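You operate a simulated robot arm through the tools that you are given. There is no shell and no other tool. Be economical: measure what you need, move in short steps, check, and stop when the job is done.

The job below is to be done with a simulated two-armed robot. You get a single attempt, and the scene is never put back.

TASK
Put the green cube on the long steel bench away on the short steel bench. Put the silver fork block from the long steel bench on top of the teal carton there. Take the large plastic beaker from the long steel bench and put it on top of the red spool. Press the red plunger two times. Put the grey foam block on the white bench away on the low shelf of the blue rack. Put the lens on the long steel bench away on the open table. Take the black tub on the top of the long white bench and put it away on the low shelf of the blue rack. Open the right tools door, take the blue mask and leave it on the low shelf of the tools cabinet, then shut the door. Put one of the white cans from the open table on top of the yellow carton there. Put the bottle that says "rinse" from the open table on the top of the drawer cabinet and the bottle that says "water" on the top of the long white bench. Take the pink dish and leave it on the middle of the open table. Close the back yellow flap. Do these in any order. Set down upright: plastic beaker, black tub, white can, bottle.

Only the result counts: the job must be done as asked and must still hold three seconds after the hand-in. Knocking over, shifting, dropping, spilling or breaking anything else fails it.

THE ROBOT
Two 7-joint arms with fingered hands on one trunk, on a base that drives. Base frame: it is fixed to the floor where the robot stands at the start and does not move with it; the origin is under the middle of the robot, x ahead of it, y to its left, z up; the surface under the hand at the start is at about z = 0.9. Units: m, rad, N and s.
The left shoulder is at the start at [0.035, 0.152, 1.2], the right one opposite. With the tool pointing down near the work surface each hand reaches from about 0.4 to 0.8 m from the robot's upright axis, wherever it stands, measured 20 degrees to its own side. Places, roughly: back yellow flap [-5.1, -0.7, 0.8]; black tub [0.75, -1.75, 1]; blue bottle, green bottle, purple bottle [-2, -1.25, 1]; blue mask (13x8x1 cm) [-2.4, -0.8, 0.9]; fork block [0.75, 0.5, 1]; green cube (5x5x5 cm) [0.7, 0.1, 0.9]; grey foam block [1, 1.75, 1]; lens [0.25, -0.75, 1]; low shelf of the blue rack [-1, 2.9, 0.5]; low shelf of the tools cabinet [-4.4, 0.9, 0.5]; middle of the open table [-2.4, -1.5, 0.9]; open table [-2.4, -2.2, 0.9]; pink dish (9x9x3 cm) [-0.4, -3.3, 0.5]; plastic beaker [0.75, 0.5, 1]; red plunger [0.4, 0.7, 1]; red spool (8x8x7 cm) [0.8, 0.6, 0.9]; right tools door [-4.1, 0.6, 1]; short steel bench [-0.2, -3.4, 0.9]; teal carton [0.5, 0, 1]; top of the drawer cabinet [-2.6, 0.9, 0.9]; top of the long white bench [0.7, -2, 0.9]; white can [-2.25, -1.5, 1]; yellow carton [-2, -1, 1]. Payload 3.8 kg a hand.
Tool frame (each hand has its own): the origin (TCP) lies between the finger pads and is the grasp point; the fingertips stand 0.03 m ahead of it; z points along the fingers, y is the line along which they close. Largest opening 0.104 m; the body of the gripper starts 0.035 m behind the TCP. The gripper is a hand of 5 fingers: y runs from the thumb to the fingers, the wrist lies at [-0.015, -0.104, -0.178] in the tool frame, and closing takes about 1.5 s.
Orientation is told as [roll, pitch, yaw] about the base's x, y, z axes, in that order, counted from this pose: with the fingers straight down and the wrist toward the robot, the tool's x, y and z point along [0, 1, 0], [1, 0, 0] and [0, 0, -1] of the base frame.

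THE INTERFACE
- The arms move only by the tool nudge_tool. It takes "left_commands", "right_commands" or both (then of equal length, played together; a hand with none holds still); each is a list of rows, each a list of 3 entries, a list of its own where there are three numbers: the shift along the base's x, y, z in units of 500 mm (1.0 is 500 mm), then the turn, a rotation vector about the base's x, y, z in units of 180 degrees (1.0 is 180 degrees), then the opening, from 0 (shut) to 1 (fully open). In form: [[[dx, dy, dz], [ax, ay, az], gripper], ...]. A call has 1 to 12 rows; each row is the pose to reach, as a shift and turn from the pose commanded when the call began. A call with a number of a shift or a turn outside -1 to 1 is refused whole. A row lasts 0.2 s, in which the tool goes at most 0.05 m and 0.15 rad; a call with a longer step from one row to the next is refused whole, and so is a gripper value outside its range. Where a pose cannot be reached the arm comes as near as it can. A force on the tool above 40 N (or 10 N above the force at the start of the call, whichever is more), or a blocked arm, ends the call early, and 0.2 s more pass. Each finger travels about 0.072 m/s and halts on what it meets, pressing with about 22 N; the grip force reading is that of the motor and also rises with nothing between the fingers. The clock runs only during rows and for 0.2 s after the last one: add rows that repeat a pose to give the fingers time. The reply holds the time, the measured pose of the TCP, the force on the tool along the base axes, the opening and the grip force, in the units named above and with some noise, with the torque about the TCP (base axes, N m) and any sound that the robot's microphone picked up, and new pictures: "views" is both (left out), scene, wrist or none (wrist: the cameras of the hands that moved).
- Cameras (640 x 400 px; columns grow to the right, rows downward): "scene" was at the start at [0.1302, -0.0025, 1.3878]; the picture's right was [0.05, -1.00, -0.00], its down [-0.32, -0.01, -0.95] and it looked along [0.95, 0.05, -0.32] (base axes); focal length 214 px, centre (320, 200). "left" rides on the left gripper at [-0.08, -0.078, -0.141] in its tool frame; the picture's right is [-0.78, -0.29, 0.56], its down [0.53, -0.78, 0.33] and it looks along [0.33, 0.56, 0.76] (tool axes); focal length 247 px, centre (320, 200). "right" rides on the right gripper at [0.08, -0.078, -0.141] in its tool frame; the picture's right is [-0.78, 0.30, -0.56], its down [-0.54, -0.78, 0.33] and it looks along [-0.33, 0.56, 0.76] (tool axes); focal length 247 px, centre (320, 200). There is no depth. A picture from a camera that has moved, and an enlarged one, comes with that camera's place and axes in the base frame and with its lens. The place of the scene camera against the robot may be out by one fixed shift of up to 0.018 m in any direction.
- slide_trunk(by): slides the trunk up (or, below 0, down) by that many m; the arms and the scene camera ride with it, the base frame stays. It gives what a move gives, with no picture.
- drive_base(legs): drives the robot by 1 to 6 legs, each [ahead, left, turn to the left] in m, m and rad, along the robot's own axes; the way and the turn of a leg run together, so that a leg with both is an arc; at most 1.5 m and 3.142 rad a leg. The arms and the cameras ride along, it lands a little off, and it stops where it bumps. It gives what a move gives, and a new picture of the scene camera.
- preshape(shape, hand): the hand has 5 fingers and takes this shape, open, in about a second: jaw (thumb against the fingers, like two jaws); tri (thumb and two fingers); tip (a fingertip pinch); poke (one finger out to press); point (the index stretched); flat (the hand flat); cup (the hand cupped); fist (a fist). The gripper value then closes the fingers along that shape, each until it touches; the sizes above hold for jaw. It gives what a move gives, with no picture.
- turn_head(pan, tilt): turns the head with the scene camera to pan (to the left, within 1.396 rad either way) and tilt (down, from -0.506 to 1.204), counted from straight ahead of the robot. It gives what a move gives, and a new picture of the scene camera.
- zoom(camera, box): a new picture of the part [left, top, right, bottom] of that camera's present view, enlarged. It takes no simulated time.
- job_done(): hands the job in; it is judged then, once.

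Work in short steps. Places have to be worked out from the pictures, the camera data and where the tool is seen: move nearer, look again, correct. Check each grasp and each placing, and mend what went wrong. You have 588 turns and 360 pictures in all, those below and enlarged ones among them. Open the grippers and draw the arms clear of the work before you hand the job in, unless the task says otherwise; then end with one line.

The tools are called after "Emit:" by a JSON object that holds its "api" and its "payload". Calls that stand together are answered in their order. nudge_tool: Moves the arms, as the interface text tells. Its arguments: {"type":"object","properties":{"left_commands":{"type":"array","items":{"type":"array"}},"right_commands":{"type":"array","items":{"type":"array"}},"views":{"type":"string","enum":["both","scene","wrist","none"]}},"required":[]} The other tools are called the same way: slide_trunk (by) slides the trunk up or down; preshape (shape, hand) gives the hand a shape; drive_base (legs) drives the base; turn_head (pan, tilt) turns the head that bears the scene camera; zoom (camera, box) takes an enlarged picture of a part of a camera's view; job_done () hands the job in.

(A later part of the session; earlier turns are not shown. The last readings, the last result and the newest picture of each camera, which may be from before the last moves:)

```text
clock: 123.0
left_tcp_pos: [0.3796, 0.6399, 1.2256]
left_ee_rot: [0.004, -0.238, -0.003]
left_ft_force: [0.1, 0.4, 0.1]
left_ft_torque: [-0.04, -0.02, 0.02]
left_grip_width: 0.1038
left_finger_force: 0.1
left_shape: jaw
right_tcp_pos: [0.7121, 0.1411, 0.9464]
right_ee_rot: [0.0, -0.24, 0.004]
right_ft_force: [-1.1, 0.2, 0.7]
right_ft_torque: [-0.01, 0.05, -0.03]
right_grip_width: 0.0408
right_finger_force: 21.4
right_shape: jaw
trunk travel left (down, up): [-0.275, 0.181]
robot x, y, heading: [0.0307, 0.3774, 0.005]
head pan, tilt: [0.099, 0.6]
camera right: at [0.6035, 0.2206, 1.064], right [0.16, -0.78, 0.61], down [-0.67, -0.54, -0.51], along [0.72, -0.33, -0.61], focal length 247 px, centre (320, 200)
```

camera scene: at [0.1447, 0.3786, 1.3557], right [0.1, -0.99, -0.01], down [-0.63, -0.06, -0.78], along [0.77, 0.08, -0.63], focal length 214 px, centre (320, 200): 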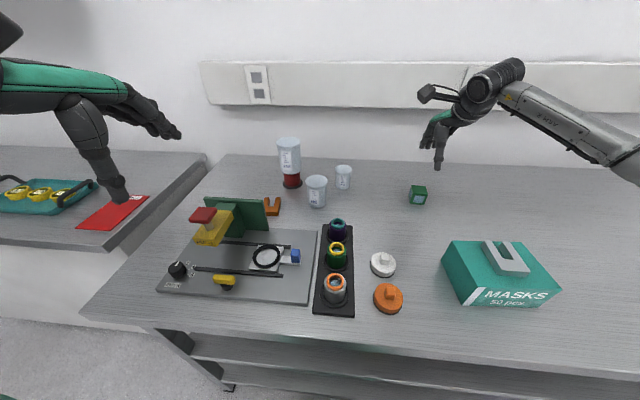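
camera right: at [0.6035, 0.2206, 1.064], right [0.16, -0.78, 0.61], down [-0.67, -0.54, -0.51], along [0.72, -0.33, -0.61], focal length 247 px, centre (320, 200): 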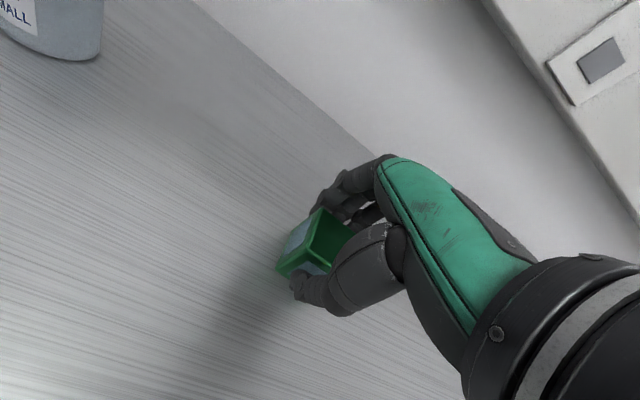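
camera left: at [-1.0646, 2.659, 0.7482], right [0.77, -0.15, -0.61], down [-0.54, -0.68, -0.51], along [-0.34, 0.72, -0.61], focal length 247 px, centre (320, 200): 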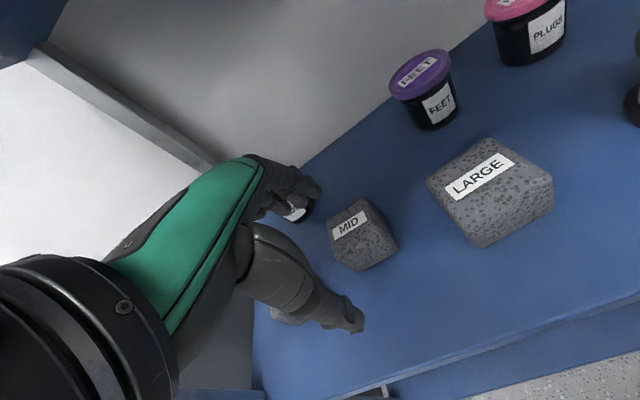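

Cube held. I lift it, retract, and then drive to the lens area on the right.

Emit:
{"api": "nudge_tool", "payload": {"right_commands": [[[0, 0, 0.08], [0, 0, 0], 0.25], [[-0.02, 0, 0.17], [0, 0, 0], 0.25], [[-0.06, 0, 0.26], [0, 0, 0], 0.25], [[-0.12, 0, 0.34], [0, 0, 0], 0.25], [[-0.18, 0, 0.42], [0, 0, 0], 0.25], [[-0.26, 0, 0.48], [0, 0, 0], 0.25], [[-0.34, 0, 0.52], [0, 0, 0], 0.25], [[-0.42, 0, 0.52], [0, 0, 0], 0.25]], "views": "wrist"}}

Emit:
{"api": "drive_base", "payload": {"legs": [[-0.25, 0, 0], [0, -1.2, 0]]}}

```text
clock: 124.8
left_tcp_pos: [0.3779, 0.64, 1.2255]
left_ee_rot: [0.006, -0.241, -0.004]
left_ft_force: [1.2, -0.5, 0.4]
left_ft_torque: [0.01, -0.02, 0.01]
left_grip_width: 0.1043
left_finger_force: 0.0
left_shape: jaw
right_tcp_pos: [0.4978, 0.1388, 1.2048]
right_ee_rot: [-0.001, -0.24, 0.004]
right_ft_force: [-0.9, -0.5, -1.8]
right_ft_torque: [0.01, -0.04, 0.02]
right_grip_width: 0.0408
right_finger_force: 21.6
right_shape: jaw
trunk travel left (down, up): [-0.275, 0.181]
robot x, y, heading: [0.025, 0.3786, 0.003]
head pan, tilt: [0.099, 0.6]
camera right: at [0.3894, 0.219, 1.3227], right [0.16, -0.78, 0.61], down [-0.67, -0.54, -0.51], along [0.72, -0.33, -0.61], focal length 247 px, centre (320, 200)
```

right: 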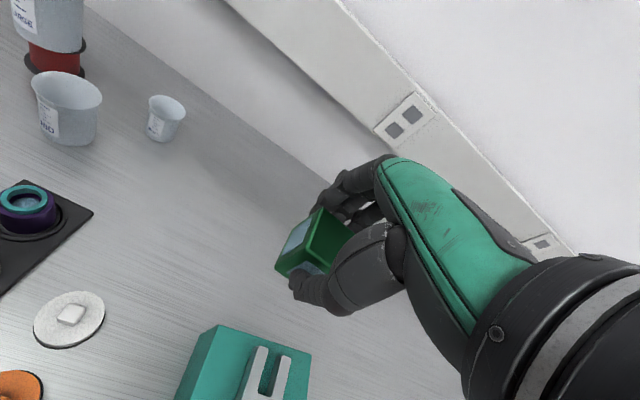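

```text
clock: 132.0
left_tcp_pos: [0.145, -0.5049, 1.225]
left_ee_rot: [0.003, -0.241, 0.006]
left_ft_force: [0.5, 0.3, 0.0]
left_ft_torque: [0.02, -0.03, 0.02]
left_grip_width: 0.1042
left_finger_force: 0.1
left_shape: jaw
right_tcp_pos: [0.2683, -1.0029, 1.204]
right_ee_rot: [0.001, -0.237, 0.011]
right_ft_force: [0.5, -0.2, -1.9]
right_ft_torque: [0.02, -0.01, 0.0]
right_grip_width: 0.0405
right_finger_force: 22.4
right_shape: jaw
trunk travel left (down, up): [-0.275, 0.181]
robot x, y, heading: [-0.2058, -0.7677, 0.01]
head pan, tilt: [0.099, 0.6]
camera scene: at [-0.0829, -0.7666, 1.3549], right [0.11, -0.99, -0.01], down [-0.63, -0.06, -0.77], along [0.77, 0.09, -0.64], focal length 214 px, centre (320, 200)
```

scene: 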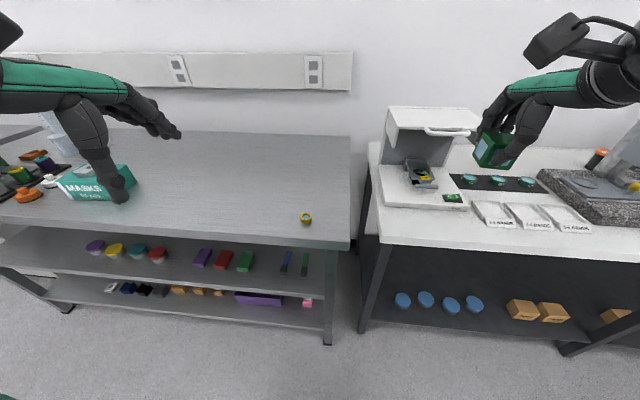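

The lens is near the bench's right end. I enlarge it to see its pose.

Emit:
{"api": "zoom", "payload": {"camera": "scene", "box": [270, 180, 350, 250]}}

Emit:
{"api": "nudge_tool", "payload": {"left_commands": [[[0.06, -0.04, 0], [0, 0.04, 0], 1], [[0.13, -0.09, -0.02], [0, 0.07, 0], 1], [[0.2, -0.14, -0.06], [0, 0.076, 0], 1], [[0.27, -0.19, -0.1], [0, 0.076, 0], 1], [[0.34, -0.24, -0.14], [0, 0.076, 0], 1], [[0.39, -0.28, -0.18], [0, 0.076, 0], 1], [[0.41, -0.29, -0.24], [0, 0.076, 0], 1], [[0.41, -0.29, -0.3], [0, 0.076, 0], 1], [[0.41, -0.29, -0.3], [0, 0.076, 0], 1]], "views": "wrist"}}

```text
5.71 times, centred on (310, 215) of scene
camera zoom: at [-0.0829, -0.7666, 1.3549], right [0.11, -0.99, -0.01], down [-0.63, -0.06, -0.77], along [0.77, 0.09, -0.64], focal length 1226 px, centre (377, 114)
```

zoom: 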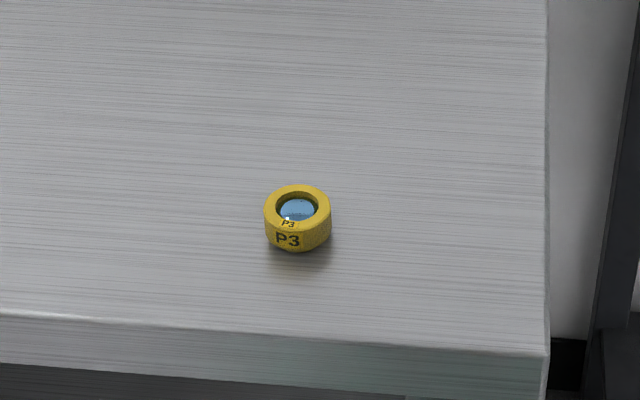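

```text
clock: 134.0
left_tcp_pos: [0.3455, -0.647, 1.0736]
left_ee_rot: [0.004, -0.003, 0.005]
left_ft_force: [-0.7, -0.1, 0.1]
left_ft_torque: [0.02, 0.01, 0.02]
left_grip_width: 0.104
left_finger_force: 0.1
left_shape: jaw
right_tcp_pos: [0.2692, -1.0041, 1.2037]
right_ee_rot: [0.002, -0.237, 0.011]
right_ft_force: [-0.2, -0.4, -2.4]
right_ft_torque: [0.03, 0.0, 0.0]
right_grip_width: 0.0409
right_finger_force: 21.7
right_shape: jaw
trunk travel left (down, up): [-0.275, 0.181]
robot x, y, heading: [-0.2045, -0.7697, 0.009]
head pan, tilt: [0.099, 0.6]
camera left: at [0.2695, -0.7279, 1.213], right [-0.29, -0.77, -0.56], down [-0.78, 0.53, -0.33], along [0.56, 0.34, -0.76], focal length 247 px, centre (320, 200)
```

left: 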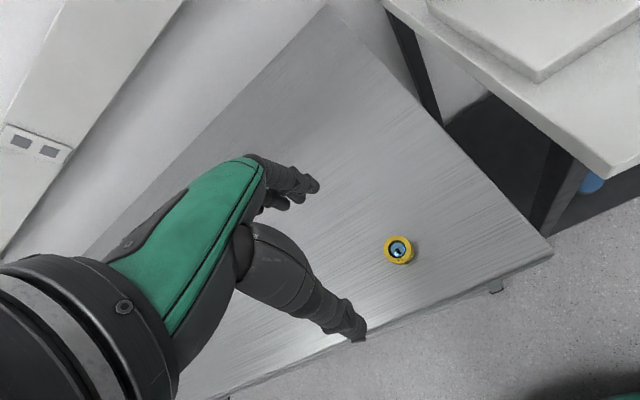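

The lens (yellow P3 ring, 3.3 cm) is at (0.362, −0.669). I centre over it and go down.

Emit:
{"api": "nudge_tool", "payload": {"left_commands": [[[0.032, -0.044, -0.03], [0, 0, 0], 0.9], [[0.032, -0.044, -0.11], [0, 0, 0], 0.8], [[0.032, -0.044, -0.19], [0, 0, 0], 0.7], [[0.032, -0.044, -0.26], [0, 0, 0], 0.7], [[0.032, -0.044, -0.278], [0, 0, 0], 0.7], [[0.032, -0.044, -0.278], [0, 0, 0], 0.7]], "views": "wrist"}}

Emit:
{"api": "zoom", "payload": {"camera": "left", "box": [240, 150, 400, 350]}}

```text
clock: 135.4
left_tcp_pos: [0.3636, -0.6696, 0.9341]
left_ee_rot: [0.005, 0.0, 0.006]
left_ft_force: [0.0, 0.4, 0.2]
left_ft_torque: [0.0, 0.03, 0.02]
left_grip_width: 0.0732
left_finger_force: 0.0
left_shape: jaw
right_tcp_pos: [0.2691, -1.0024, 1.2047]
right_ee_rot: [0.0, -0.236, 0.01]
right_ft_force: [0.0, -0.1, -1.4]
right_ft_torque: [0.01, -0.02, -0.02]
right_grip_width: 0.0406
right_finger_force: 22.0
right_shape: jaw
trunk travel left (down, up): [-0.275, 0.181]
robot x, y, heading: [-0.2052, -0.7725, 0.013]
head pan, tilt: [0.099, 0.6]
camera left: at [0.2877, -0.7505, 1.0737], right [-0.29, -0.77, -0.56], down [-0.78, 0.53, -0.33], along [0.55, 0.34, -0.76], focal length 247 px, centre (320, 200)
```

left: 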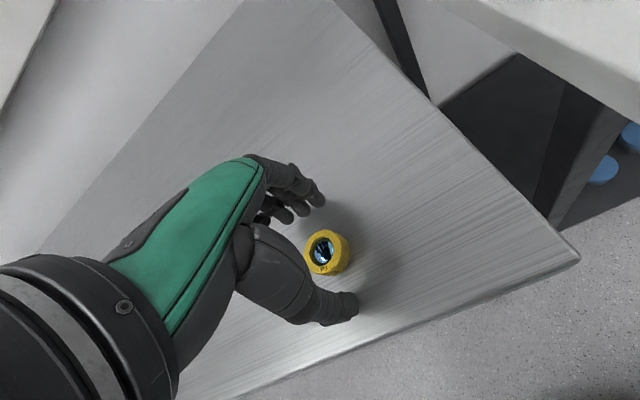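

```text
2.00 times, centred on (320, 250) of left
camera zoom: at [0.2877, -0.7505, 1.0737], right [-0.29, -0.77, -0.56], down [-0.78, 0.53, -0.33], along [0.55, 0.34, -0.76], focal length 494 px, centre (320, 100)
```

zoom: 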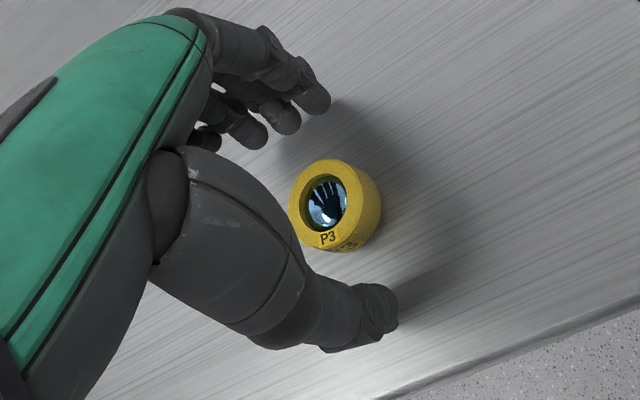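

The lens is between thumb and index/middle fingers. I close and lift slightly.

Emit:
{"api": "nudge_tool", "payload": {"left_commands": [[[0, 0, -0.008], [0, 0, 0], 0.55], [[0, 0, -0.008], [0, 0, 0], 0.4], [[0, 0, -0.008], [0, 0, 0], 0.25], [[0, 0, -0.008], [0, 0, 0], 0.1], [[0, 0, -0.008], [0, 0, 0], 0.1], [[0, 0, -0.008], [0, 0, 0], 0.1], [[0, 0, -0.008], [0, 0, 0], 0.1], [[0, 0, 0.08], [0, 0, 0], 0.1], [[0, 0, 0.16], [0, 0, 0], 0.1]], "views": "wrist"}}

Emit:
{"api": "zoom", "payload": {"camera": "left", "box": [240, 150, 400, 350]}}

```text
clock: 137.4
left_tcp_pos: [0.3626, -0.6728, 1.0148]
left_ee_rot: [0.005, 0.0, 0.003]
left_ft_force: [-0.8, 0.6, 0.0]
left_ft_torque: [-0.02, -0.01, 0.02]
left_grip_width: 0.0292
left_finger_force: 22.2
left_shape: jaw
right_tcp_pos: [0.2682, -1.0034, 1.204]
right_ee_rot: [0.001, -0.237, 0.012]
right_ft_force: [-0.2, -0.9, -1.5]
right_ft_torque: [0.04, 0.02, 0.0]
right_grip_width: 0.0408
right_finger_force: 22.1
right_shape: jaw
trunk travel left (down, up): [-0.275, 0.181]
robot x, y, heading: [-0.2061, -0.7692, 0.01]
head pan, tilt: [0.099, 0.6]
camera left: at [0.2869, -0.753, 1.1551], right [-0.29, -0.77, -0.56], down [-0.78, 0.53, -0.33], along [0.55, 0.34, -0.76], focal length 247 px, centre (320, 200)
```

left: 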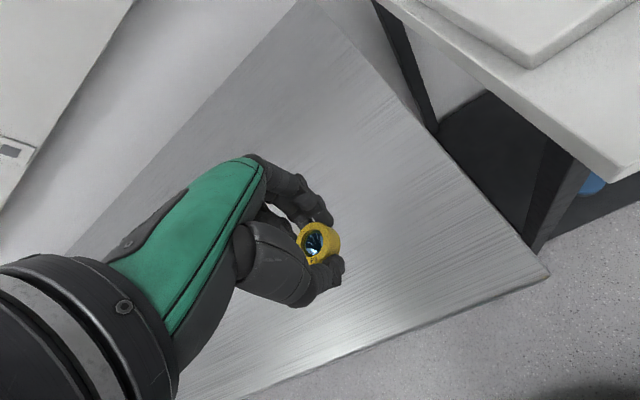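

```text
2.00 times, centred on (320, 250) of left
camera zoom: at [0.2869, -0.753, 1.1551], right [-0.29, -0.77, -0.56], down [-0.78, 0.53, -0.33], along [0.55, 0.34, -0.76], focal length 494 px, centre (320, 100)
```

zoom: 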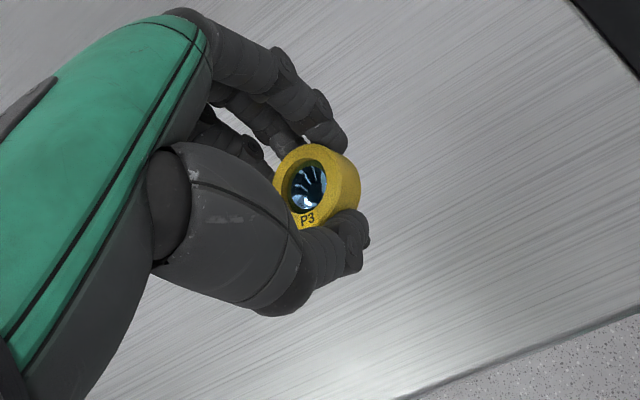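

Lens held. I raise the left hand and look around to the right and back to plan the route.

Emit:
{"api": "nudge_tool", "payload": {"left_commands": [[[-0.04, 0, 0.09], [0, 0, 0], 0.1], [[-0.08, 0.02, 0.18], [0, 0, 0], 0.1], [[-0.12, 0.06, 0.27], [0, 0, 0], 0.1], [[-0.16, 0.1, 0.36], [0, 0, 0], 0.1], [[-0.18, 0.14, 0.42], [0, 0, 0], 0.1]], "views": "none"}}

Emit:
{"api": "drive_base", "payload": {"legs": [[-0.45, 0, 0], [0, 0, -1.57]]}}

Emit:
{"api": "turn_head", "payload": {"pan": -0.9, "tilt": 0.35}}

```text
refused: row 2 steps farther than a row can; nothing moved
```

```text
clock: 144.0
left_tcp_pos: [-0.5606, -1.343, 1.014]
left_ee_rot: [0.006, 0.0, -1.567]
left_ft_force: [0.4, 0.0, -0.2]
left_ft_torque: [-0.04, 0.01, -0.04]
left_grip_width: 0.0291
left_finger_force: 21.6
left_shape: jaw
right_tcp_pos: [-0.8907, -1.2474, 1.2051]
right_ee_rot: [0.001, -0.236, -1.563]
right_ft_force: [0.3, 0.1, -2.8]
right_ft_torque: [0.01, 0.0, 0.03]
right_grip_width: 0.0405
right_finger_force: 21.9
right_shape: jaw
trunk travel left (down, up): [-0.275, 0.181]
robot x, y, heading: [-0.6584, -0.7766, -1.567]
head pan, tilt: [0.099, 0.6]
camera scene: at [-0.6524, -0.9081, 1.3549], right [-0.99, -0.11, -0.01], down [-0.06, 0.63, -0.77], along [0.09, -0.77, -0.64], focal length 214 px, centre (320, 200)
```

scene: 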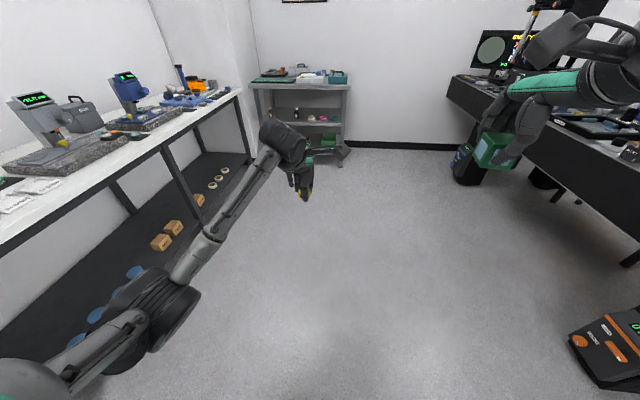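

```text
clock: 145.3
left_tcp_pos: [-0.5603, -1.3425, 1.0152]
left_ee_rot: [0.006, -0.001, -1.567]
left_ft_force: [0.1, -0.8, -0.3]
left_ft_torque: [0.0, -0.01, 0.0]
left_grip_width: 0.029
left_finger_force: 21.7
left_shape: jaw
right_tcp_pos: [-0.8922, -1.2477, 1.2049]
right_ee_rot: [0.001, -0.236, -1.561]
right_ft_force: [0.4, 0.1, -1.8]
right_ft_torque: [-0.01, -0.02, -0.03]
right_grip_width: 0.0405
right_finger_force: 22.1
right_shape: jaw
trunk travel left (down, up): [-0.275, 0.181]
robot x, y, heading: [-0.6558, -0.7699, -1.562]
head pan, tilt: [-0.901, 0.351]
camera scene: at [-0.7343, -0.8808, 1.3802], right [-0.63, 0.78, 0.07], down [0.27, 0.3, -0.92], along [-0.73, -0.56, -0.39], focal length 214 px, centre (320, 200)
```

scene: 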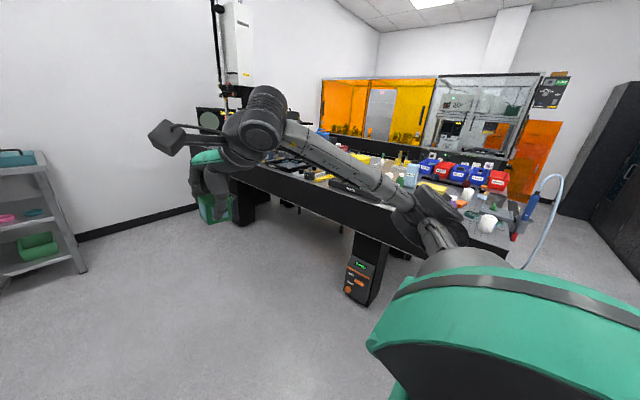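

The route to the short bench (far end) is clear. I raise the lens hand, then drive ahead 1.5 m with a slight shift left.

Emit:
{"api": "nudge_tool", "payload": {"left_commands": [[[0, 0.02, 0.08], [0, 0, 0], 0.1], [[0, 0.04, 0.16], [0, 0, 0], 0.1], [[0, 0.06, 0.24], [0, 0, 0], 0.1], [[0, 0.08, 0.32], [0, 0, 0], 0.1], [[0, 0.1, 0.4], [0, 0, 0], 0.1]], "views": "none"}}

Emit:
{"api": "drive_base", "payload": {"legs": [[1.45, 0.15, 0]]}}

Emit:
{"api": "turn_head", "payload": {"pan": 0, "tilt": 0.4}}

```text
clock: 146.5
left_tcp_pos: [-0.5592, -1.2904, 1.2117]
left_ee_rot: [0.005, 0.001, -1.568]
left_ft_force: [-0.3, -0.3, -0.2]
left_ft_torque: [0.01, 0.0, 0.0]
left_grip_width: 0.0291
left_finger_force: 21.4
left_shape: jaw
right_tcp_pos: [-0.8931, -1.2461, 1.2045]
right_ee_rot: [-0.001, -0.239, -1.564]
right_ft_force: [-0.1, -0.2, -2.6]
right_ft_torque: [-0.02, 0.01, 0.0]
right_grip_width: 0.0407
right_finger_force: 22.0
right_shape: jaw
trunk travel left (down, up): [-0.275, 0.181]
robot x, y, heading: [-0.6596, -0.7748, -1.56]
head pan, tilt: [-0.901, 0.351]
```

```text
clock: 153.6
left_tcp_pos: [-0.4041, -2.7186, 1.2131]
left_ee_rot: [0.007, -0.001, -1.575]
left_ft_force: [0.0, 0.3, -0.3]
left_ft_torque: [0.01, -0.01, -0.01]
left_grip_width: 0.0288
left_finger_force: 22.4
left_shape: jaw
right_tcp_pos: [-0.7389, -2.6732, 1.2053]
right_ee_rot: [-0.001, -0.238, -1.567]
right_ft_force: [-0.3, 0.4, -2.1]
right_ft_torque: [0.01, -0.02, -0.02]
right_grip_width: 0.0403
right_finger_force: 22.2
right_shape: jaw
trunk travel left (down, up): [-0.275, 0.181]
robot x, y, heading: [-0.4997, -2.1994, -1.569]
head pan, tilt: [-0.901, 0.351]
camera scene: at [-0.5783, -2.3063, 1.3803], right [-0.62, 0.78, 0.07], down [0.27, 0.3, -0.92], along [-0.74, -0.55, -0.39], focal length 214 px, centre (320, 200)
```

scene: 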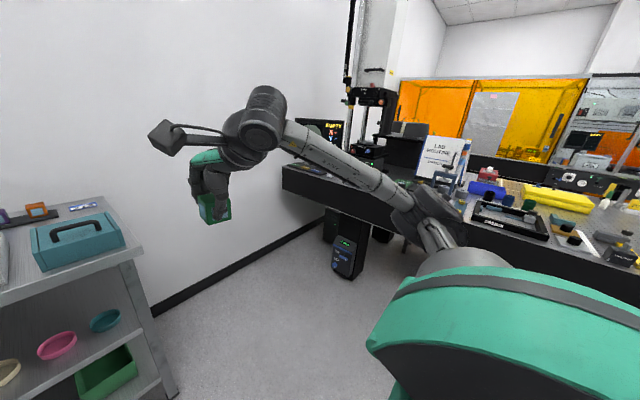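

```text
clock: 154.8
left_tcp_pos: [-0.4048, -2.7176, 1.2115]
left_ee_rot: [0.005, -0.001, -1.575]
left_ft_force: [-0.6, 0.5, -0.6]
left_ft_torque: [0.02, -0.02, -0.01]
left_grip_width: 0.0292
left_finger_force: 21.9
left_shape: jaw
right_tcp_pos: [-0.7388, -2.6732, 1.2042]
right_ee_rot: [0.0, -0.237, -1.568]
right_ft_force: [0.2, 0.6, -1.5]
right_ft_torque: [-0.01, -0.01, 0.0]
right_grip_width: 0.0406
right_finger_force: 22.1
right_shape: jaw
trunk travel left (down, up): [-0.275, 0.181]
robot x, y, heading: [-0.5023, -2.1985, -1.572]
head pan, tilt: [0.0, 0.4]
camera scene: at [-0.5053, -2.3408, 1.3727], right [-1.0, 0.0, 0.0], down [0.0, 0.47, -0.88], along [0.0, -0.88, -0.47], focal length 214 px, centre (320, 200)
```

scene: 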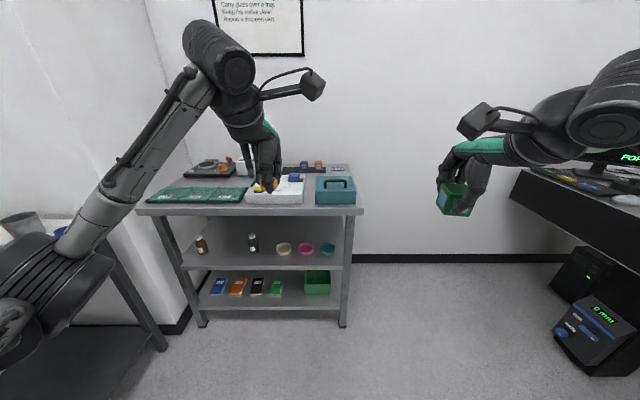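

The short bench is ahead. I enlarge its top and shelf to find free room and the pink dish.

Emit:
{"api": "zoom", "payload": {"camera": "scene", "box": [130, 140, 380, 320]}}

```text
2.22 times, centred on (255, 230) of scene
camera zoom: at [-0.5053, -2.3408, 1.3727], right [-1.0, 0.0, 0.0], down [0.0, 0.47, -0.88], along [0.0, -0.88, -0.47], focal length 477 px, centre (464, 133)
```

zoom: 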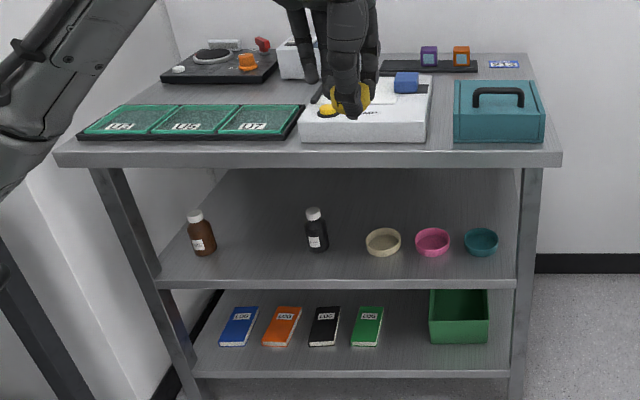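

Free room is behind the teal toolbox near (−0.59, −3.46). I spread the left hand aside and drive forward.

Emit:
{"api": "nudge_tool", "payload": {"left_commands": [[[0.08, 0.04, 0], [0, 0, 0], 0.1], [[0.16, 0.08, 0], [0, 0, 0], 0.1], [[0.24, 0.12, 0], [0, 0, 0], 0.1], [[0.3, 0.16, 0], [0, 0, 0], 0.1]], "views": "none"}}

Emit:
{"api": "drive_base", "payload": {"legs": [[0.55, 0, 0]]}}

Emit:
{"api": "turn_head", "payload": {"pan": -0.15, "tilt": 0.7}}

```text
clock: 155.8
left_tcp_pos: [-0.2565, -2.6358, 1.2113]
left_ee_rot: [0.005, -0.002, -1.573]
left_ft_force: [-0.1, 0.7, 0.3]
left_ft_torque: [0.0, 0.02, -0.01]
left_grip_width: 0.0288
left_finger_force: 22.0
left_shape: jaw
right_tcp_pos: [-0.7374, -2.6723, 1.2045]
right_ee_rot: [-0.002, -0.24, -1.568]
right_ft_force: [0.3, 0.3, -2.7]
right_ft_torque: [0.01, 0.0, -0.01]
right_grip_width: 0.0407
right_finger_force: 21.9
right_shape: jaw
trunk travel left (down, up): [-0.275, 0.181]
robot x, y, heading: [-0.4994, -2.2021, -1.575]
head pan, tilt: [0.0, 0.4]
```

```text
clock: 159.0
left_tcp_pos: [-0.2644, -3.1907, 1.2126]
left_ee_rot: [0.007, 0.0, -1.584]
left_ft_force: [0.7, -0.2, -0.1]
left_ft_torque: [-0.01, 0.01, 0.0]
left_grip_width: 0.0285
left_finger_force: 22.2
left_shape: jaw
right_tcp_pos: [-0.7457, -3.2196, 1.2053]
right_ee_rot: [0.0, -0.239, -1.577]
right_ft_force: [0.8, -0.3, -1.3]
right_ft_torque: [0.01, -0.04, 0.03]
right_grip_width: 0.0406
right_finger_force: 22.1
right_shape: jaw
trunk travel left (down, up): [-0.275, 0.181]
robot x, y, heading: [-0.4996, -2.7513, -1.585]
head pan, tilt: [0.0, 0.4]
camera scene: at [-0.509, -2.8908, 1.3728], right [-1.0, 0.01, 0.0], down [0.0, 0.47, -0.88], along [-0.01, -0.88, -0.47], focal length 214 px, centre (320, 200)
```

scene: 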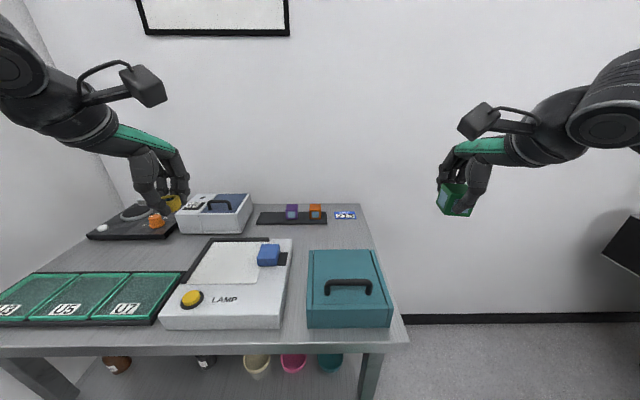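

```text
clock: 159.8
left_tcp_pos: [-0.2636, -3.1919, 1.2109]
left_ee_rot: [0.007, 0.0, -1.586]
left_ft_force: [0.1, 0.1, 0.2]
left_ft_torque: [-0.01, 0.02, -0.02]
left_grip_width: 0.0289
left_finger_force: 22.5
left_shape: jaw
right_tcp_pos: [-0.7455, -3.2209, 1.2038]
right_ee_rot: [-0.001, -0.239, -1.578]
right_ft_force: [-0.5, -0.2, -2.5]
right_ft_torque: [0.03, 0.03, -0.02]
right_grip_width: 0.0406
right_finger_force: 21.9
right_shape: jaw
trunk travel left (down, up): [-0.275, 0.181]
robot x, y, heading: [-0.5053, -2.753, -1.576]
head pan, tilt: [-0.15, 0.7]
camera scene: at [-0.5216, -2.8807, 1.3467], right [-0.99, 0.16, 0.01], down [0.1, 0.7, -0.71], along [-0.12, -0.7, -0.71], focal length 214 px, centre (320, 200)
```

scene: 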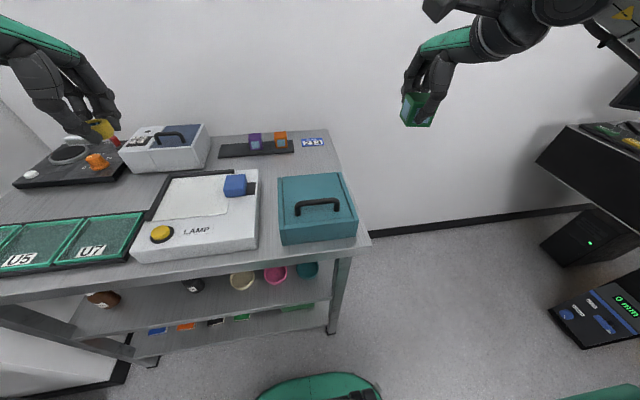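

I move the cube over the free spot behind the toolbox, keeping above its handle.

Emit:
{"api": "nudge_tool", "payload": {"right_commands": [[[0.05, -0.06, -0.03], [0, 0, 0], 0.25], [[0.1, -0.12, -0.06], [0, 0, 0], 0.25], [[0.15, -0.19, -0.09], [0, 0, 0], 0.25], [[0.2, -0.26, -0.12], [0, 0, 0], 0.25], [[0.25, -0.33, -0.15], [0, 0, 0], 0.25], [[0.3, -0.4, -0.18], [0, 0, 0], 0.25], [[0.34, -0.468, -0.22], [0, 0, 0], 0.25], [[0.34, -0.468, -0.22], [0, 0, 0], 0.25]], "views": "both"}}

```text
clock: 161.6
left_tcp_pos: [-0.2649, -3.19, 1.2133]
left_ee_rot: [0.004, -0.002, -1.585]
left_ft_force: [-0.2, -0.5, 0.7]
left_ft_torque: [-0.04, 0.02, -0.02]
left_grip_width: 0.0288
left_finger_force: 22.0
left_shape: jaw
right_tcp_pos: [-0.5782, -3.4544, 1.0943]
right_ee_rot: [0.001, -0.24, -1.578]
right_ft_force: [-0.7, 0.3, -1.3]
right_ft_torque: [-0.01, -0.03, -0.03]
right_grip_width: 0.0405
right_finger_force: 21.9
right_shape: jaw
trunk travel left (down, up): [-0.275, 0.181]
robot x, y, heading: [-0.5033, -2.7499, -1.577]
head pan, tilt: [-0.15, 0.7]
camera scene: at [-0.5221, -2.8799, 1.3468], right [-0.99, 0.16, 0.01], down [0.1, 0.7, -0.71], along [-0.12, -0.7, -0.71], focal length 214 px, centre (320, 200)
camera right: at [-0.4972, -3.3469, 1.2121], right [-0.78, -0.15, 0.61], down [-0.53, 0.68, -0.51], along [-0.34, -0.72, -0.61], focal length 247 px, centre (320, 200)
```

scene: 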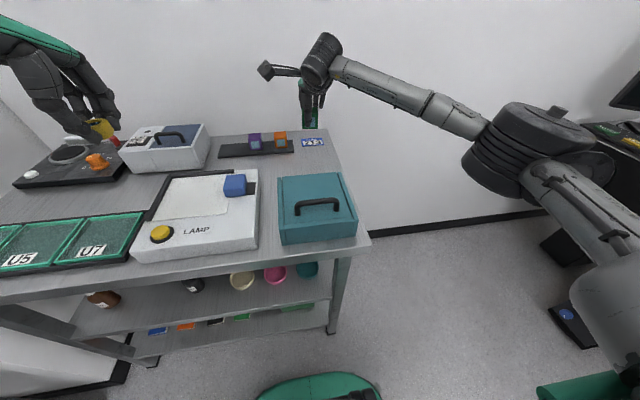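
right: 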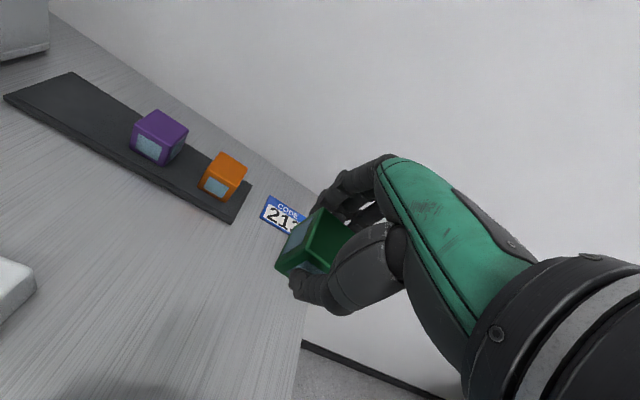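

Clear spot confirmed. I lower the cube to just above the bench and then feel for contact.

Emit:
{"api": "nudge_tool", "payload": {"right_commands": [[[0, 0, -0.08], [0, 0, 0], 0.25], [[0, 0, -0.16], [0, 0, 0], 0.25], [[0, 0, -0.24], [0, 0, 0], 0.25], [[0, 0, -0.275], [0, 0, 0], 0.25], [[0, 0, -0.285], [0, 0, 0], 0.25], [[0, 0, -0.291], [0, 0, 0], 0.25], [[0, 0, -0.296], [0, 0, 0], 0.25], [[0, 0, -0.296], [0, 0, 0], 0.25]], "views": "none"}}

```text
clock: 163.4
left_tcp_pos: [-0.2642, -3.1896, 1.2104]
left_ee_rot: [0.006, 0.0, -1.585]
left_ft_force: [0.3, 0.1, -0.5]
left_ft_torque: [0.0, -0.01, 0.01]
left_grip_width: 0.0289
left_finger_force: 22.2
left_shape: jaw
right_tcp_pos: [-0.5757, -3.4536, 0.9466]
right_ee_rot: [0.0, -0.237, -1.578]
right_ft_force: [-0.6, -0.3, -1.2]
right_ft_torque: [0.0, -0.01, 0.03]
right_grip_width: 0.0405
right_finger_force: 21.8
right_shape: jaw
trunk travel left (down, up): [-0.275, 0.181]
robot x, y, heading: [-0.5079, -2.7522, -1.579]
head pan, tilt: [-0.15, 0.7]
```

Emit:
{"api": "nudge_tool", "payload": {"right_commands": [[[0, 0, -0.005], [0, 0, 0], 0.25], [[0, 0, -0.01], [0, 0, 0], 0.25], [[0, 0, -0.01], [0, 0, 0], 0.25]], "views": "none"}}

```text
clock: 164.2
left_tcp_pos: [-0.2648, -3.1895, 1.2115]
left_ee_rot: [0.006, -0.002, -1.585]
left_ft_force: [0.3, 0.6, -0.3]
left_ft_torque: [0.02, -0.02, 0.01]
left_grip_width: 0.0287
left_finger_force: 22.4
left_shape: jaw
right_tcp_pos: [-0.5762, -3.4546, 0.9435]
right_ee_rot: [0.0, -0.243, -1.58]
right_ft_force: [-0.9, -0.7, 12.4]
right_ft_torque: [0.22, 0.03, 0.03]
right_grip_width: 0.0418
right_finger_force: 21.7
right_shape: jaw
trunk travel left (down, up): [-0.275, 0.181]
robot x, y, heading: [-0.5007, -2.7524, -1.579]
head pan, tilt: [-0.15, 0.7]
```

Contact at 12 N. I ease off, open, and rise with a look.

Emit:
{"api": "nudge_tool", "payload": {"right_commands": [[[0, 0, 0.004], [0, 0, 0], 0.4], [[0, 0, 0.004], [0, 0, 0], 0.55], [[0, 0, 0.004], [0, 0, 0], 0.7], [[0, 0, 0.004], [0, 0, 0], 0.85], [[0, 0, 0.004], [0, 0, 0], 0.85], [[0, 0, 0.08], [0, 0, 0], 0.85], [[0, 0, 0.17], [0, 0, 0], 0.9], [[0, 0, 0.26], [0, 0, 0], 1], [[0, 0.04, 0.34], [0, 0, 0], 1], [[-0.04, 0.1, 0.38], [0, 0, 0], 1]], "views": "both"}}

```text
clock: 166.4
left_tcp_pos: [-0.2658, -3.1898, 1.2114]
left_ee_rot: [0.007, -0.002, -1.585]
left_ft_force: [0.4, -0.7, -0.6]
left_ft_torque: [0.0, -0.04, 0.02]
left_grip_width: 0.0287
left_finger_force: 22.0
left_shape: jaw
right_tcp_pos: [-0.5978, -3.403, 1.1312]
right_ee_rot: [0.0, -0.238, -1.577]
right_ft_force: [-1.2, 0.2, 0.4]
right_ft_torque: [-0.02, -0.02, 0.01]
right_grip_width: 0.1037
right_finger_force: 0.0
right_shape: jaw
trunk travel left (down, up): [-0.275, 0.181]
robot x, y, heading: [-0.5077, -2.7496, -1.575]
head pan, tilt: [-0.15, 0.7]
camera scene: at [-0.523, -2.8789, 1.3468], right [-0.99, 0.16, 0.01], down [0.1, 0.7, -0.71], along [-0.12, -0.7, -0.71], focal length 214 px, centre (320, 200)
camera right: at [-0.5168, -3.2951, 1.2482], right [-0.78, -0.15, 0.61], down [-0.53, 0.68, -0.51], along [-0.34, -0.72, -0.61], focal length 247 px, centre (320, 200)
```

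scene: 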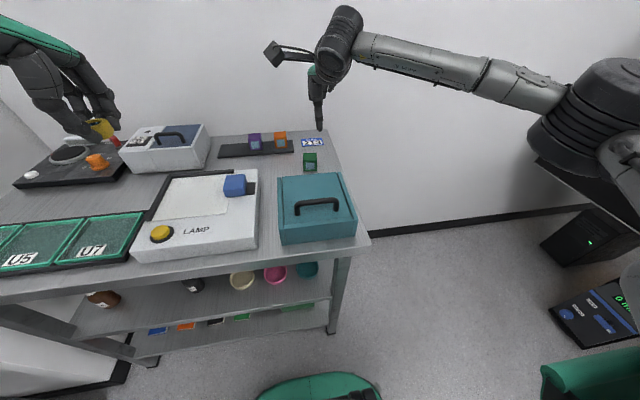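
right: 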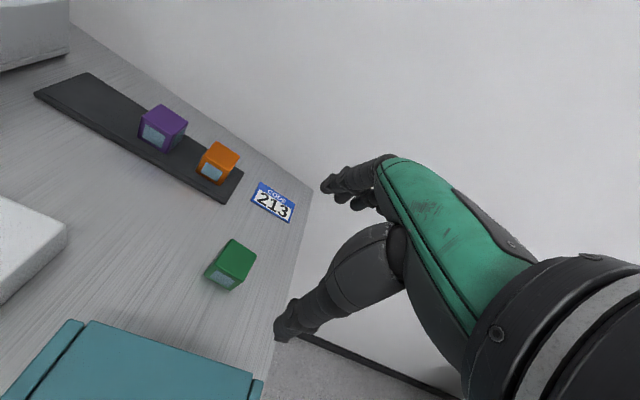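

The green cube is in place. Next the pink dish on the shelf below: I draw both arms back and raise the lens hand before lowering the trunk.

Emit:
{"api": "nudge_tool", "payload": {"right_commands": [[[0, 0.05, 0.06], [0, 0, 0], 1], [[0, 0.14, 0.08], [0, 0, 0], 1], [[0, 0.23, 0.08], [0, 0, 0], 1], [[0, 0.32, 0.08], [0, 0, 0], 1], [[0, 0.41, 0.08], [0, 0, 0], 1], [[0, 0.5, 0.08], [0, 0, 0], 1], [[0, 0.59, 0.08], [0, 0, 0], 1], [[0, 0.64, 0.08], [0, 0, 0], 1]], "left_commands": [[[0, 0, 0.05], [0, 0, 0], 0.1], [[0, 0, 0.1], [0, 0, 0], 0.1], [[0, 0.02, 0.15], [0, 0, 0], 0.1], [[0, 0.04, 0.2], [0, 0, 0], 0.1], [[0, 0.06, 0.25], [0, 0, 0], 0.1], [[0, 0.08, 0.3], [0, 0, 0], 0.1], [[0, 0.1, 0.35], [0, 0, 0], 0.1], [[0, 0.12, 0.38], [0, 0, 0], 0.1]], "views": "none"}}

Emit:
{"api": "drive_base", "payload": {"legs": [[-0.35, -0.02, 0]]}}

Emit:
{"api": "slide_trunk", "payload": {"by": -0.22}}

Emit:
{"api": "turn_head", "payload": {"pan": 0.0, "tilt": 0.25}}

```text
clock: 168.2
left_tcp_pos: [-0.2626, -3.1302, 1.4009]
left_ee_rot: [0.006, -0.001, -1.585]
left_ft_force: [-0.1, 0.2, -0.5]
left_ft_torque: [0.0, 0.02, -0.05]
left_grip_width: 0.0286
left_finger_force: 21.5
left_shape: jaw
right_tcp_pos: [-0.5843, -3.1006, 1.1817]
right_ee_rot: [-0.001, -0.236, -1.58]
right_ft_force: [-0.2, 1.0, -0.3]
right_ft_torque: [-0.03, 0.0, 0.0]
right_grip_width: 0.1037
right_finger_force: 0.0
right_shape: jaw
right hand out of reach, approached as far as the arm can: row 7, 8
trunk travel left (down, up): [-0.275, 0.181]
robot x, y, heading: [-0.5051, -2.7525, -1.576]
head pan, tilt: [-0.15, 0.7]
```

```text
clock: 170.4
left_tcp_pos: [-0.2793, -2.7875, 1.4001]
left_ee_rot: [0.005, 0.0, -1.583]
left_ft_force: [0.6, -0.3, 0.4]
left_ft_torque: [0.02, -0.01, 0.03]
left_grip_width: 0.0286
left_finger_force: 22.5
left_shape: jaw
right_tcp_pos: [-0.6028, -2.7583, 1.1814]
right_ee_rot: [-0.001, -0.232, -1.577]
right_ft_force: [-0.3, 0.0, 0.4]
right_ft_torque: [0.01, 0.0, -0.03]
right_grip_width: 0.1036
right_finger_force: 0.1
right_shape: jaw
trunk travel left (down, up): [-0.275, 0.181]
robot x, y, heading: [-0.5175, -2.4063, -1.575]
head pan, tilt: [-0.15, 0.7]
camera scene: at [-0.5382, -2.5376, 1.3465], right [-0.99, 0.16, 0.01], down [0.1, 0.7, -0.7], along [-0.12, -0.69, -0.71], focal length 214 px, centre (320, 200)
```

scene: 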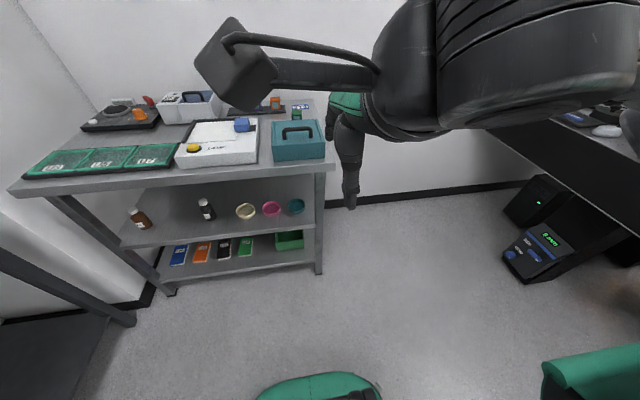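

```text
clock: 172.8
left_tcp_pos: [-0.2809, -2.8275, 1.1439]
left_ee_rot: [0.007, 0.085, -1.581]
left_ft_force: [-0.2, -0.6, -1.1]
left_ft_torque: [-0.02, 0.0, 0.0]
left_grip_width: 0.0289
left_finger_force: 21.8
left_shape: jaw
right_tcp_pos: [-0.6024, -2.8238, 0.8296]
right_ee_rot: [0.0, 0.086, -1.578]
right_ft_force: [-0.4, -0.7, 0.2]
right_ft_torque: [-0.01, -0.01, -0.02]
right_grip_width: 0.1041
right_finger_force: 0.0
right_shape: jaw
trunk travel left (down, up): [-0.055, 0.401]
robot x, y, heading: [-0.5212, -2.4073, -1.579]
head pan, tilt: [-0.15, 0.7]
```

```text
clock: 173.7
left_tcp_pos: [-0.2814, -2.8272, 1.1432]
left_ee_rot: [0.004, 0.087, -1.582]
left_ft_force: [-0.1, 0.0, -0.5]
left_ft_torque: [0.02, 0.02, -0.02]
left_grip_width: 0.0287
left_finger_force: 21.9
left_shape: jaw
right_tcp_pos: [-0.6018, -2.823, 0.8287]
right_ee_rot: [0.0, 0.086, -1.578]
right_ft_force: [0.7, 0.8, 0.5]
right_ft_torque: [0.01, -0.02, 0.0]
right_grip_width: 0.1037
right_finger_force: 0.1
right_shape: jaw
trunk travel left (down, up): [-0.055, 0.401]
robot x, y, heading: [-0.5169, -2.4056, -1.581]
head pan, tilt: [0.0, 0.25]
camera scene: at [-0.5268, -2.6904, 1.0878], right [-1.0, 0.01, 0.0], down [0.01, 0.62, -0.78], along [-0.01, -0.78, -0.62], focal length 214 px, centre (320, 200)
```

scene: 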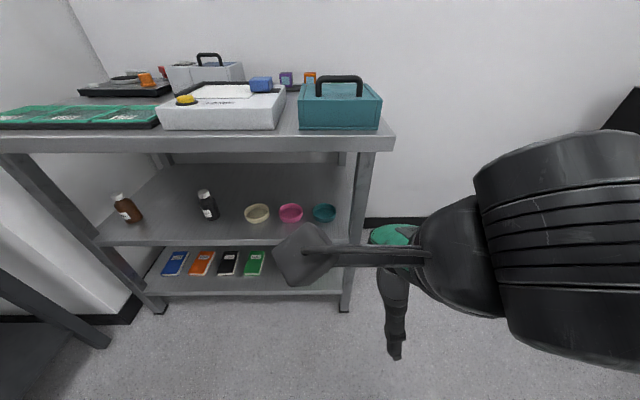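

The pitch shifted a bit with the trunk. I move the base 0.12 m left, then set the right hand tilted forward in front of the shelf.

Emit:
{"api": "drive_base", "payload": {"legs": [[0.0, 0.12, 0.01]]}}

Emit:
{"api": "nudge_tool", "payload": {"right_commands": [[[0.02, 0, -0.06], [-0.045, 0, 0], 1], [[0.06, -0.02, -0.12], [-0.09, 0, 0], 0.9], [[0.1, -0.04, -0.18], [-0.135, 0, 0], 0.8], [[0.14, -0.08, -0.24], [-0.17, 0, 0], 0.7], [[0.15, -0.12, -0.3], [-0.17, 0, 0], 0.7], [[0.15, -0.14, -0.34], [-0.17, 0, 0], 0.7], [[0.15, -0.14, -0.34], [-0.17, 0, 0], 0.7]], "views": "wrist"}}

```text
clock: 174.9
left_tcp_pos: [-0.1523, -2.825, 1.1427]
left_ee_rot: [0.004, 0.087, -1.574]
left_ft_force: [-0.2, -0.4, -0.1]
left_ft_torque: [-0.01, 0.04, 0.0]
left_grip_width: 0.0288
left_finger_force: 22.2
left_shape: jaw
right_tcp_pos: [-0.4736, -2.8239, 0.8282]
right_ee_rot: [-0.004, 0.085, -1.569]
right_ft_force: [0.1, 0.2, -0.9]
right_ft_torque: [0.0, 0.0, -0.01]
right_grip_width: 0.1038
right_finger_force: 0.1
right_shape: jaw
trunk travel left (down, up): [-0.055, 0.401]
robot x, y, heading: [-0.4011, -2.4106, -1.567]
head pan, tilt: [0.0, 0.25]
camera scene: at [-0.3998, -2.6908, 1.0878], right [-1.0, 0.0, 0.0], down [0.0, 0.62, -0.79], along [0.0, -0.79, -0.62], focal length 214 px, centre (320, 200)
```

scene: 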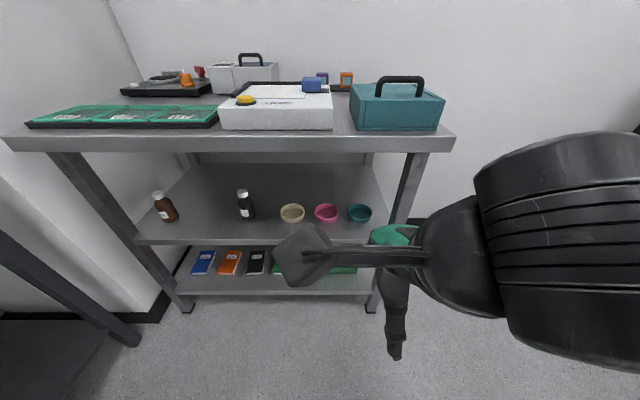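

```text
clock: 176.5
left_tcp_pos: [-0.1544, -2.8254, 1.1423]
left_ee_rot: [0.005, 0.088, -1.573]
left_ft_force: [0.1, -0.7, -0.5]
left_ft_torque: [-0.01, -0.01, -0.01]
left_grip_width: 0.0287
left_finger_force: 22.2
left_shape: jaw
right_tcp_pos: [-0.4006, -2.8959, 0.6589]
right_ee_rot: [-0.003, -0.45, -1.57]
right_ft_force: [0.4, 0.3, 0.0]
right_ft_torque: [-0.03, 0.0, -0.02]
right_grip_width: 0.0732
right_finger_force: 0.1
right_shape: jaw
right hand out of reach, approached as far as the arm can: row 1, 2, 3
trunk travel left (down, up): [-0.055, 0.401]
robot x, y, heading: [-0.3957, -2.4071, -1.568]
head pan, tilt: [0.0, 0.25]
camera right: at [-0.3196, -2.764, 0.7509], right [-0.77, -0.03, 0.63], down [-0.54, 0.56, -0.64], along [-0.34, -0.83, -0.44], focal length 247 px, centre (320, 200)
```

right: 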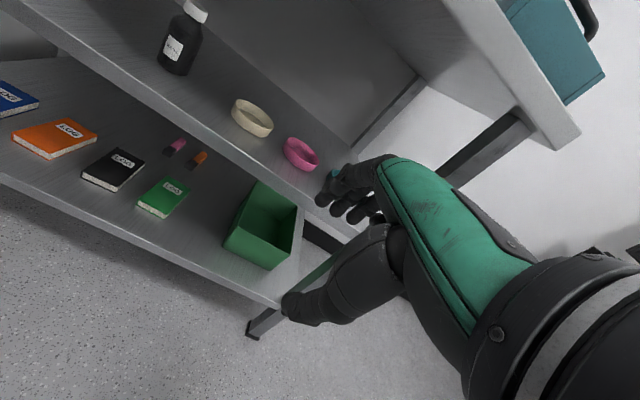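

Triangulation puts the pink dish at about (−0.42, −3.33), shelf at z≈0.505. I drive forward 0.28 m to bring the hand just at the shelf front.

Emit:
{"api": "drive_base", "payload": {"legs": [[0.28, 0.0, 0]]}}

Emit:
{"api": "nudge_tool", "payload": {"right_commands": [[[-0.02, 0, 0], [0, 0, 0], 0.7], [[-0.02, 0, 0], [0, 0, 0], 0.7]], "views": "wrist"}}

```text
clock: 178.4
left_tcp_pos: [-0.1512, -3.0912, 1.1419]
left_ee_rot: [0.005, 0.086, -1.571]
left_ft_force: [0.7, -0.6, 0.3]
left_ft_torque: [0.03, 0.01, 0.02]
left_grip_width: 0.0288
left_finger_force: 21.9
left_shape: jaw
right_tcp_pos: [-0.3981, -3.1617, 0.6579]
right_ee_rot: [-0.004, -0.446, -1.565]
right_ft_force: [1.1, -0.5, 0.4]
right_ft_torque: [0.02, -0.03, 0.02]
right_grip_width: 0.0729
right_finger_force: 0.1
right_shape: jaw
trunk travel left (down, up): [-0.055, 0.401]
robot x, y, heading: [-0.3967, -2.6716, -1.568]
head pan, tilt: [0.0, 0.25]
camera scene: at [-0.399, -2.9578, 1.0877], right [-1.0, 0.0, 0.0], down [0.0, 0.62, -0.79], along [0.0, -0.79, -0.62], focal length 214 px, centre (320, 200)
```

scene: 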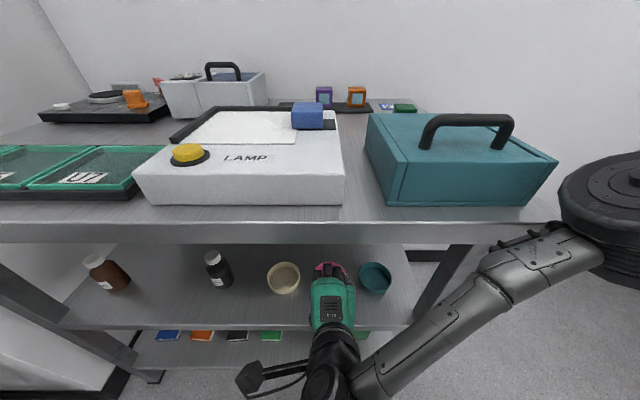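

```text
clock: 179.0
left_tcp_pos: [-0.1522, -3.0907, 1.1427]
left_ee_rot: [0.006, 0.087, -1.57]
left_ft_force: [0.1, -0.8, -1.1]
left_ft_torque: [-0.01, 0.01, -0.02]
left_grip_width: 0.0288
left_finger_force: 21.6
left_shape: jaw
right_tcp_pos: [-0.4072, -3.1622, 0.6582]
right_ee_rot: [-0.005, -0.448, -1.565]
right_ft_force: [-0.7, -0.2, 0.7]
right_ft_torque: [0.0, 0.0, 0.02]
right_grip_width: 0.073
right_finger_force: 0.1
right_shape: jaw
trunk travel left (down, up): [-0.055, 0.401]
robot x, y, heading: [-0.3958, -2.6732, -1.565]
head pan, tilt: [0.0, 0.25]
camera right: at [-0.3274, -3.0303, 0.7509], right [-0.77, -0.03, 0.63], down [-0.54, 0.55, -0.63], along [-0.33, -0.83, -0.44], focal length 247 px, centre (320, 200)
```

right: 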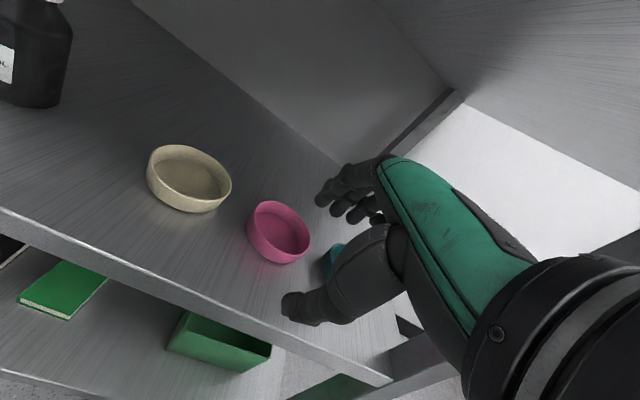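

The dish is at (−0.422, −3.30), rim z≈0.535. I plan to pinch its near rim with fingers inside and thumb outside; first I move above that rim point.

Emit:
{"api": "nudge_tool", "payload": {"right_commands": [[[-0.02, -0.03, 0], [0.032, 0, 0], 0.6], [[-0.032, -0.06, 0], [0.064, 0, 0], 0.5], [[-0.032, -0.14, -0.05], [0.064, 0, 0], 0.5], [[-0.032, -0.196, -0.1], [0.064, 0, 0], 0.5], [[-0.032, -0.196, -0.1], [0.064, 0, 0], 0.5]], "views": "both"}}

```text
clock: 180.2
left_tcp_pos: [-0.1513, -3.0913, 1.1425]
left_ee_rot: [0.006, 0.088, -1.569]
left_ft_force: [0.3, 0.0, -1.0]
left_ft_torque: [-0.02, 0.01, 0.0]
left_grip_width: 0.0287
left_finger_force: 22.3
left_shape: jaw
right_tcp_pos: [-0.4238, -3.2592, 0.6074]
right_ee_rot: [-0.003, -0.248, -1.564]
right_ft_force: [1.1, -0.3, -0.9]
right_ft_torque: [-0.01, -0.01, 0.03]
right_grip_width: 0.0523
right_finger_force: 0.0
right_shape: jaw
trunk travel left (down, up): [-0.055, 0.401]
robot x, y, heading: [-0.3964, -2.6745, -1.565]
head pan, tilt: [0.0, 0.25]
camera scene: at [-0.3989, -2.9568, 1.088], right [-1.0, 0.0, 0.0], down [0.0, 0.62, -0.79], along [0.0, -0.79, -0.62], focal length 214 px, centre (320, 200)
camera right: at [-0.3422, -3.1497, 0.7242], right [-0.77, -0.15, 0.61], down [-0.54, 0.67, -0.51], along [-0.33, -0.73, -0.6], focal length 247 px, centre (320, 200)
```

scene: 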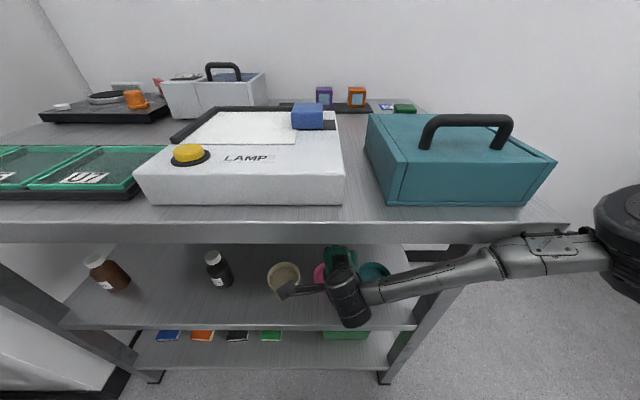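
right: 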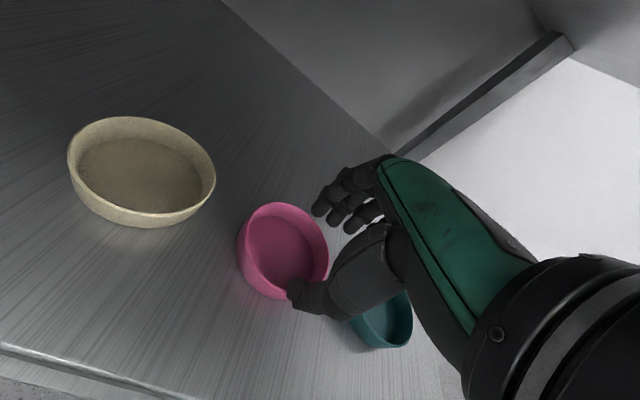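

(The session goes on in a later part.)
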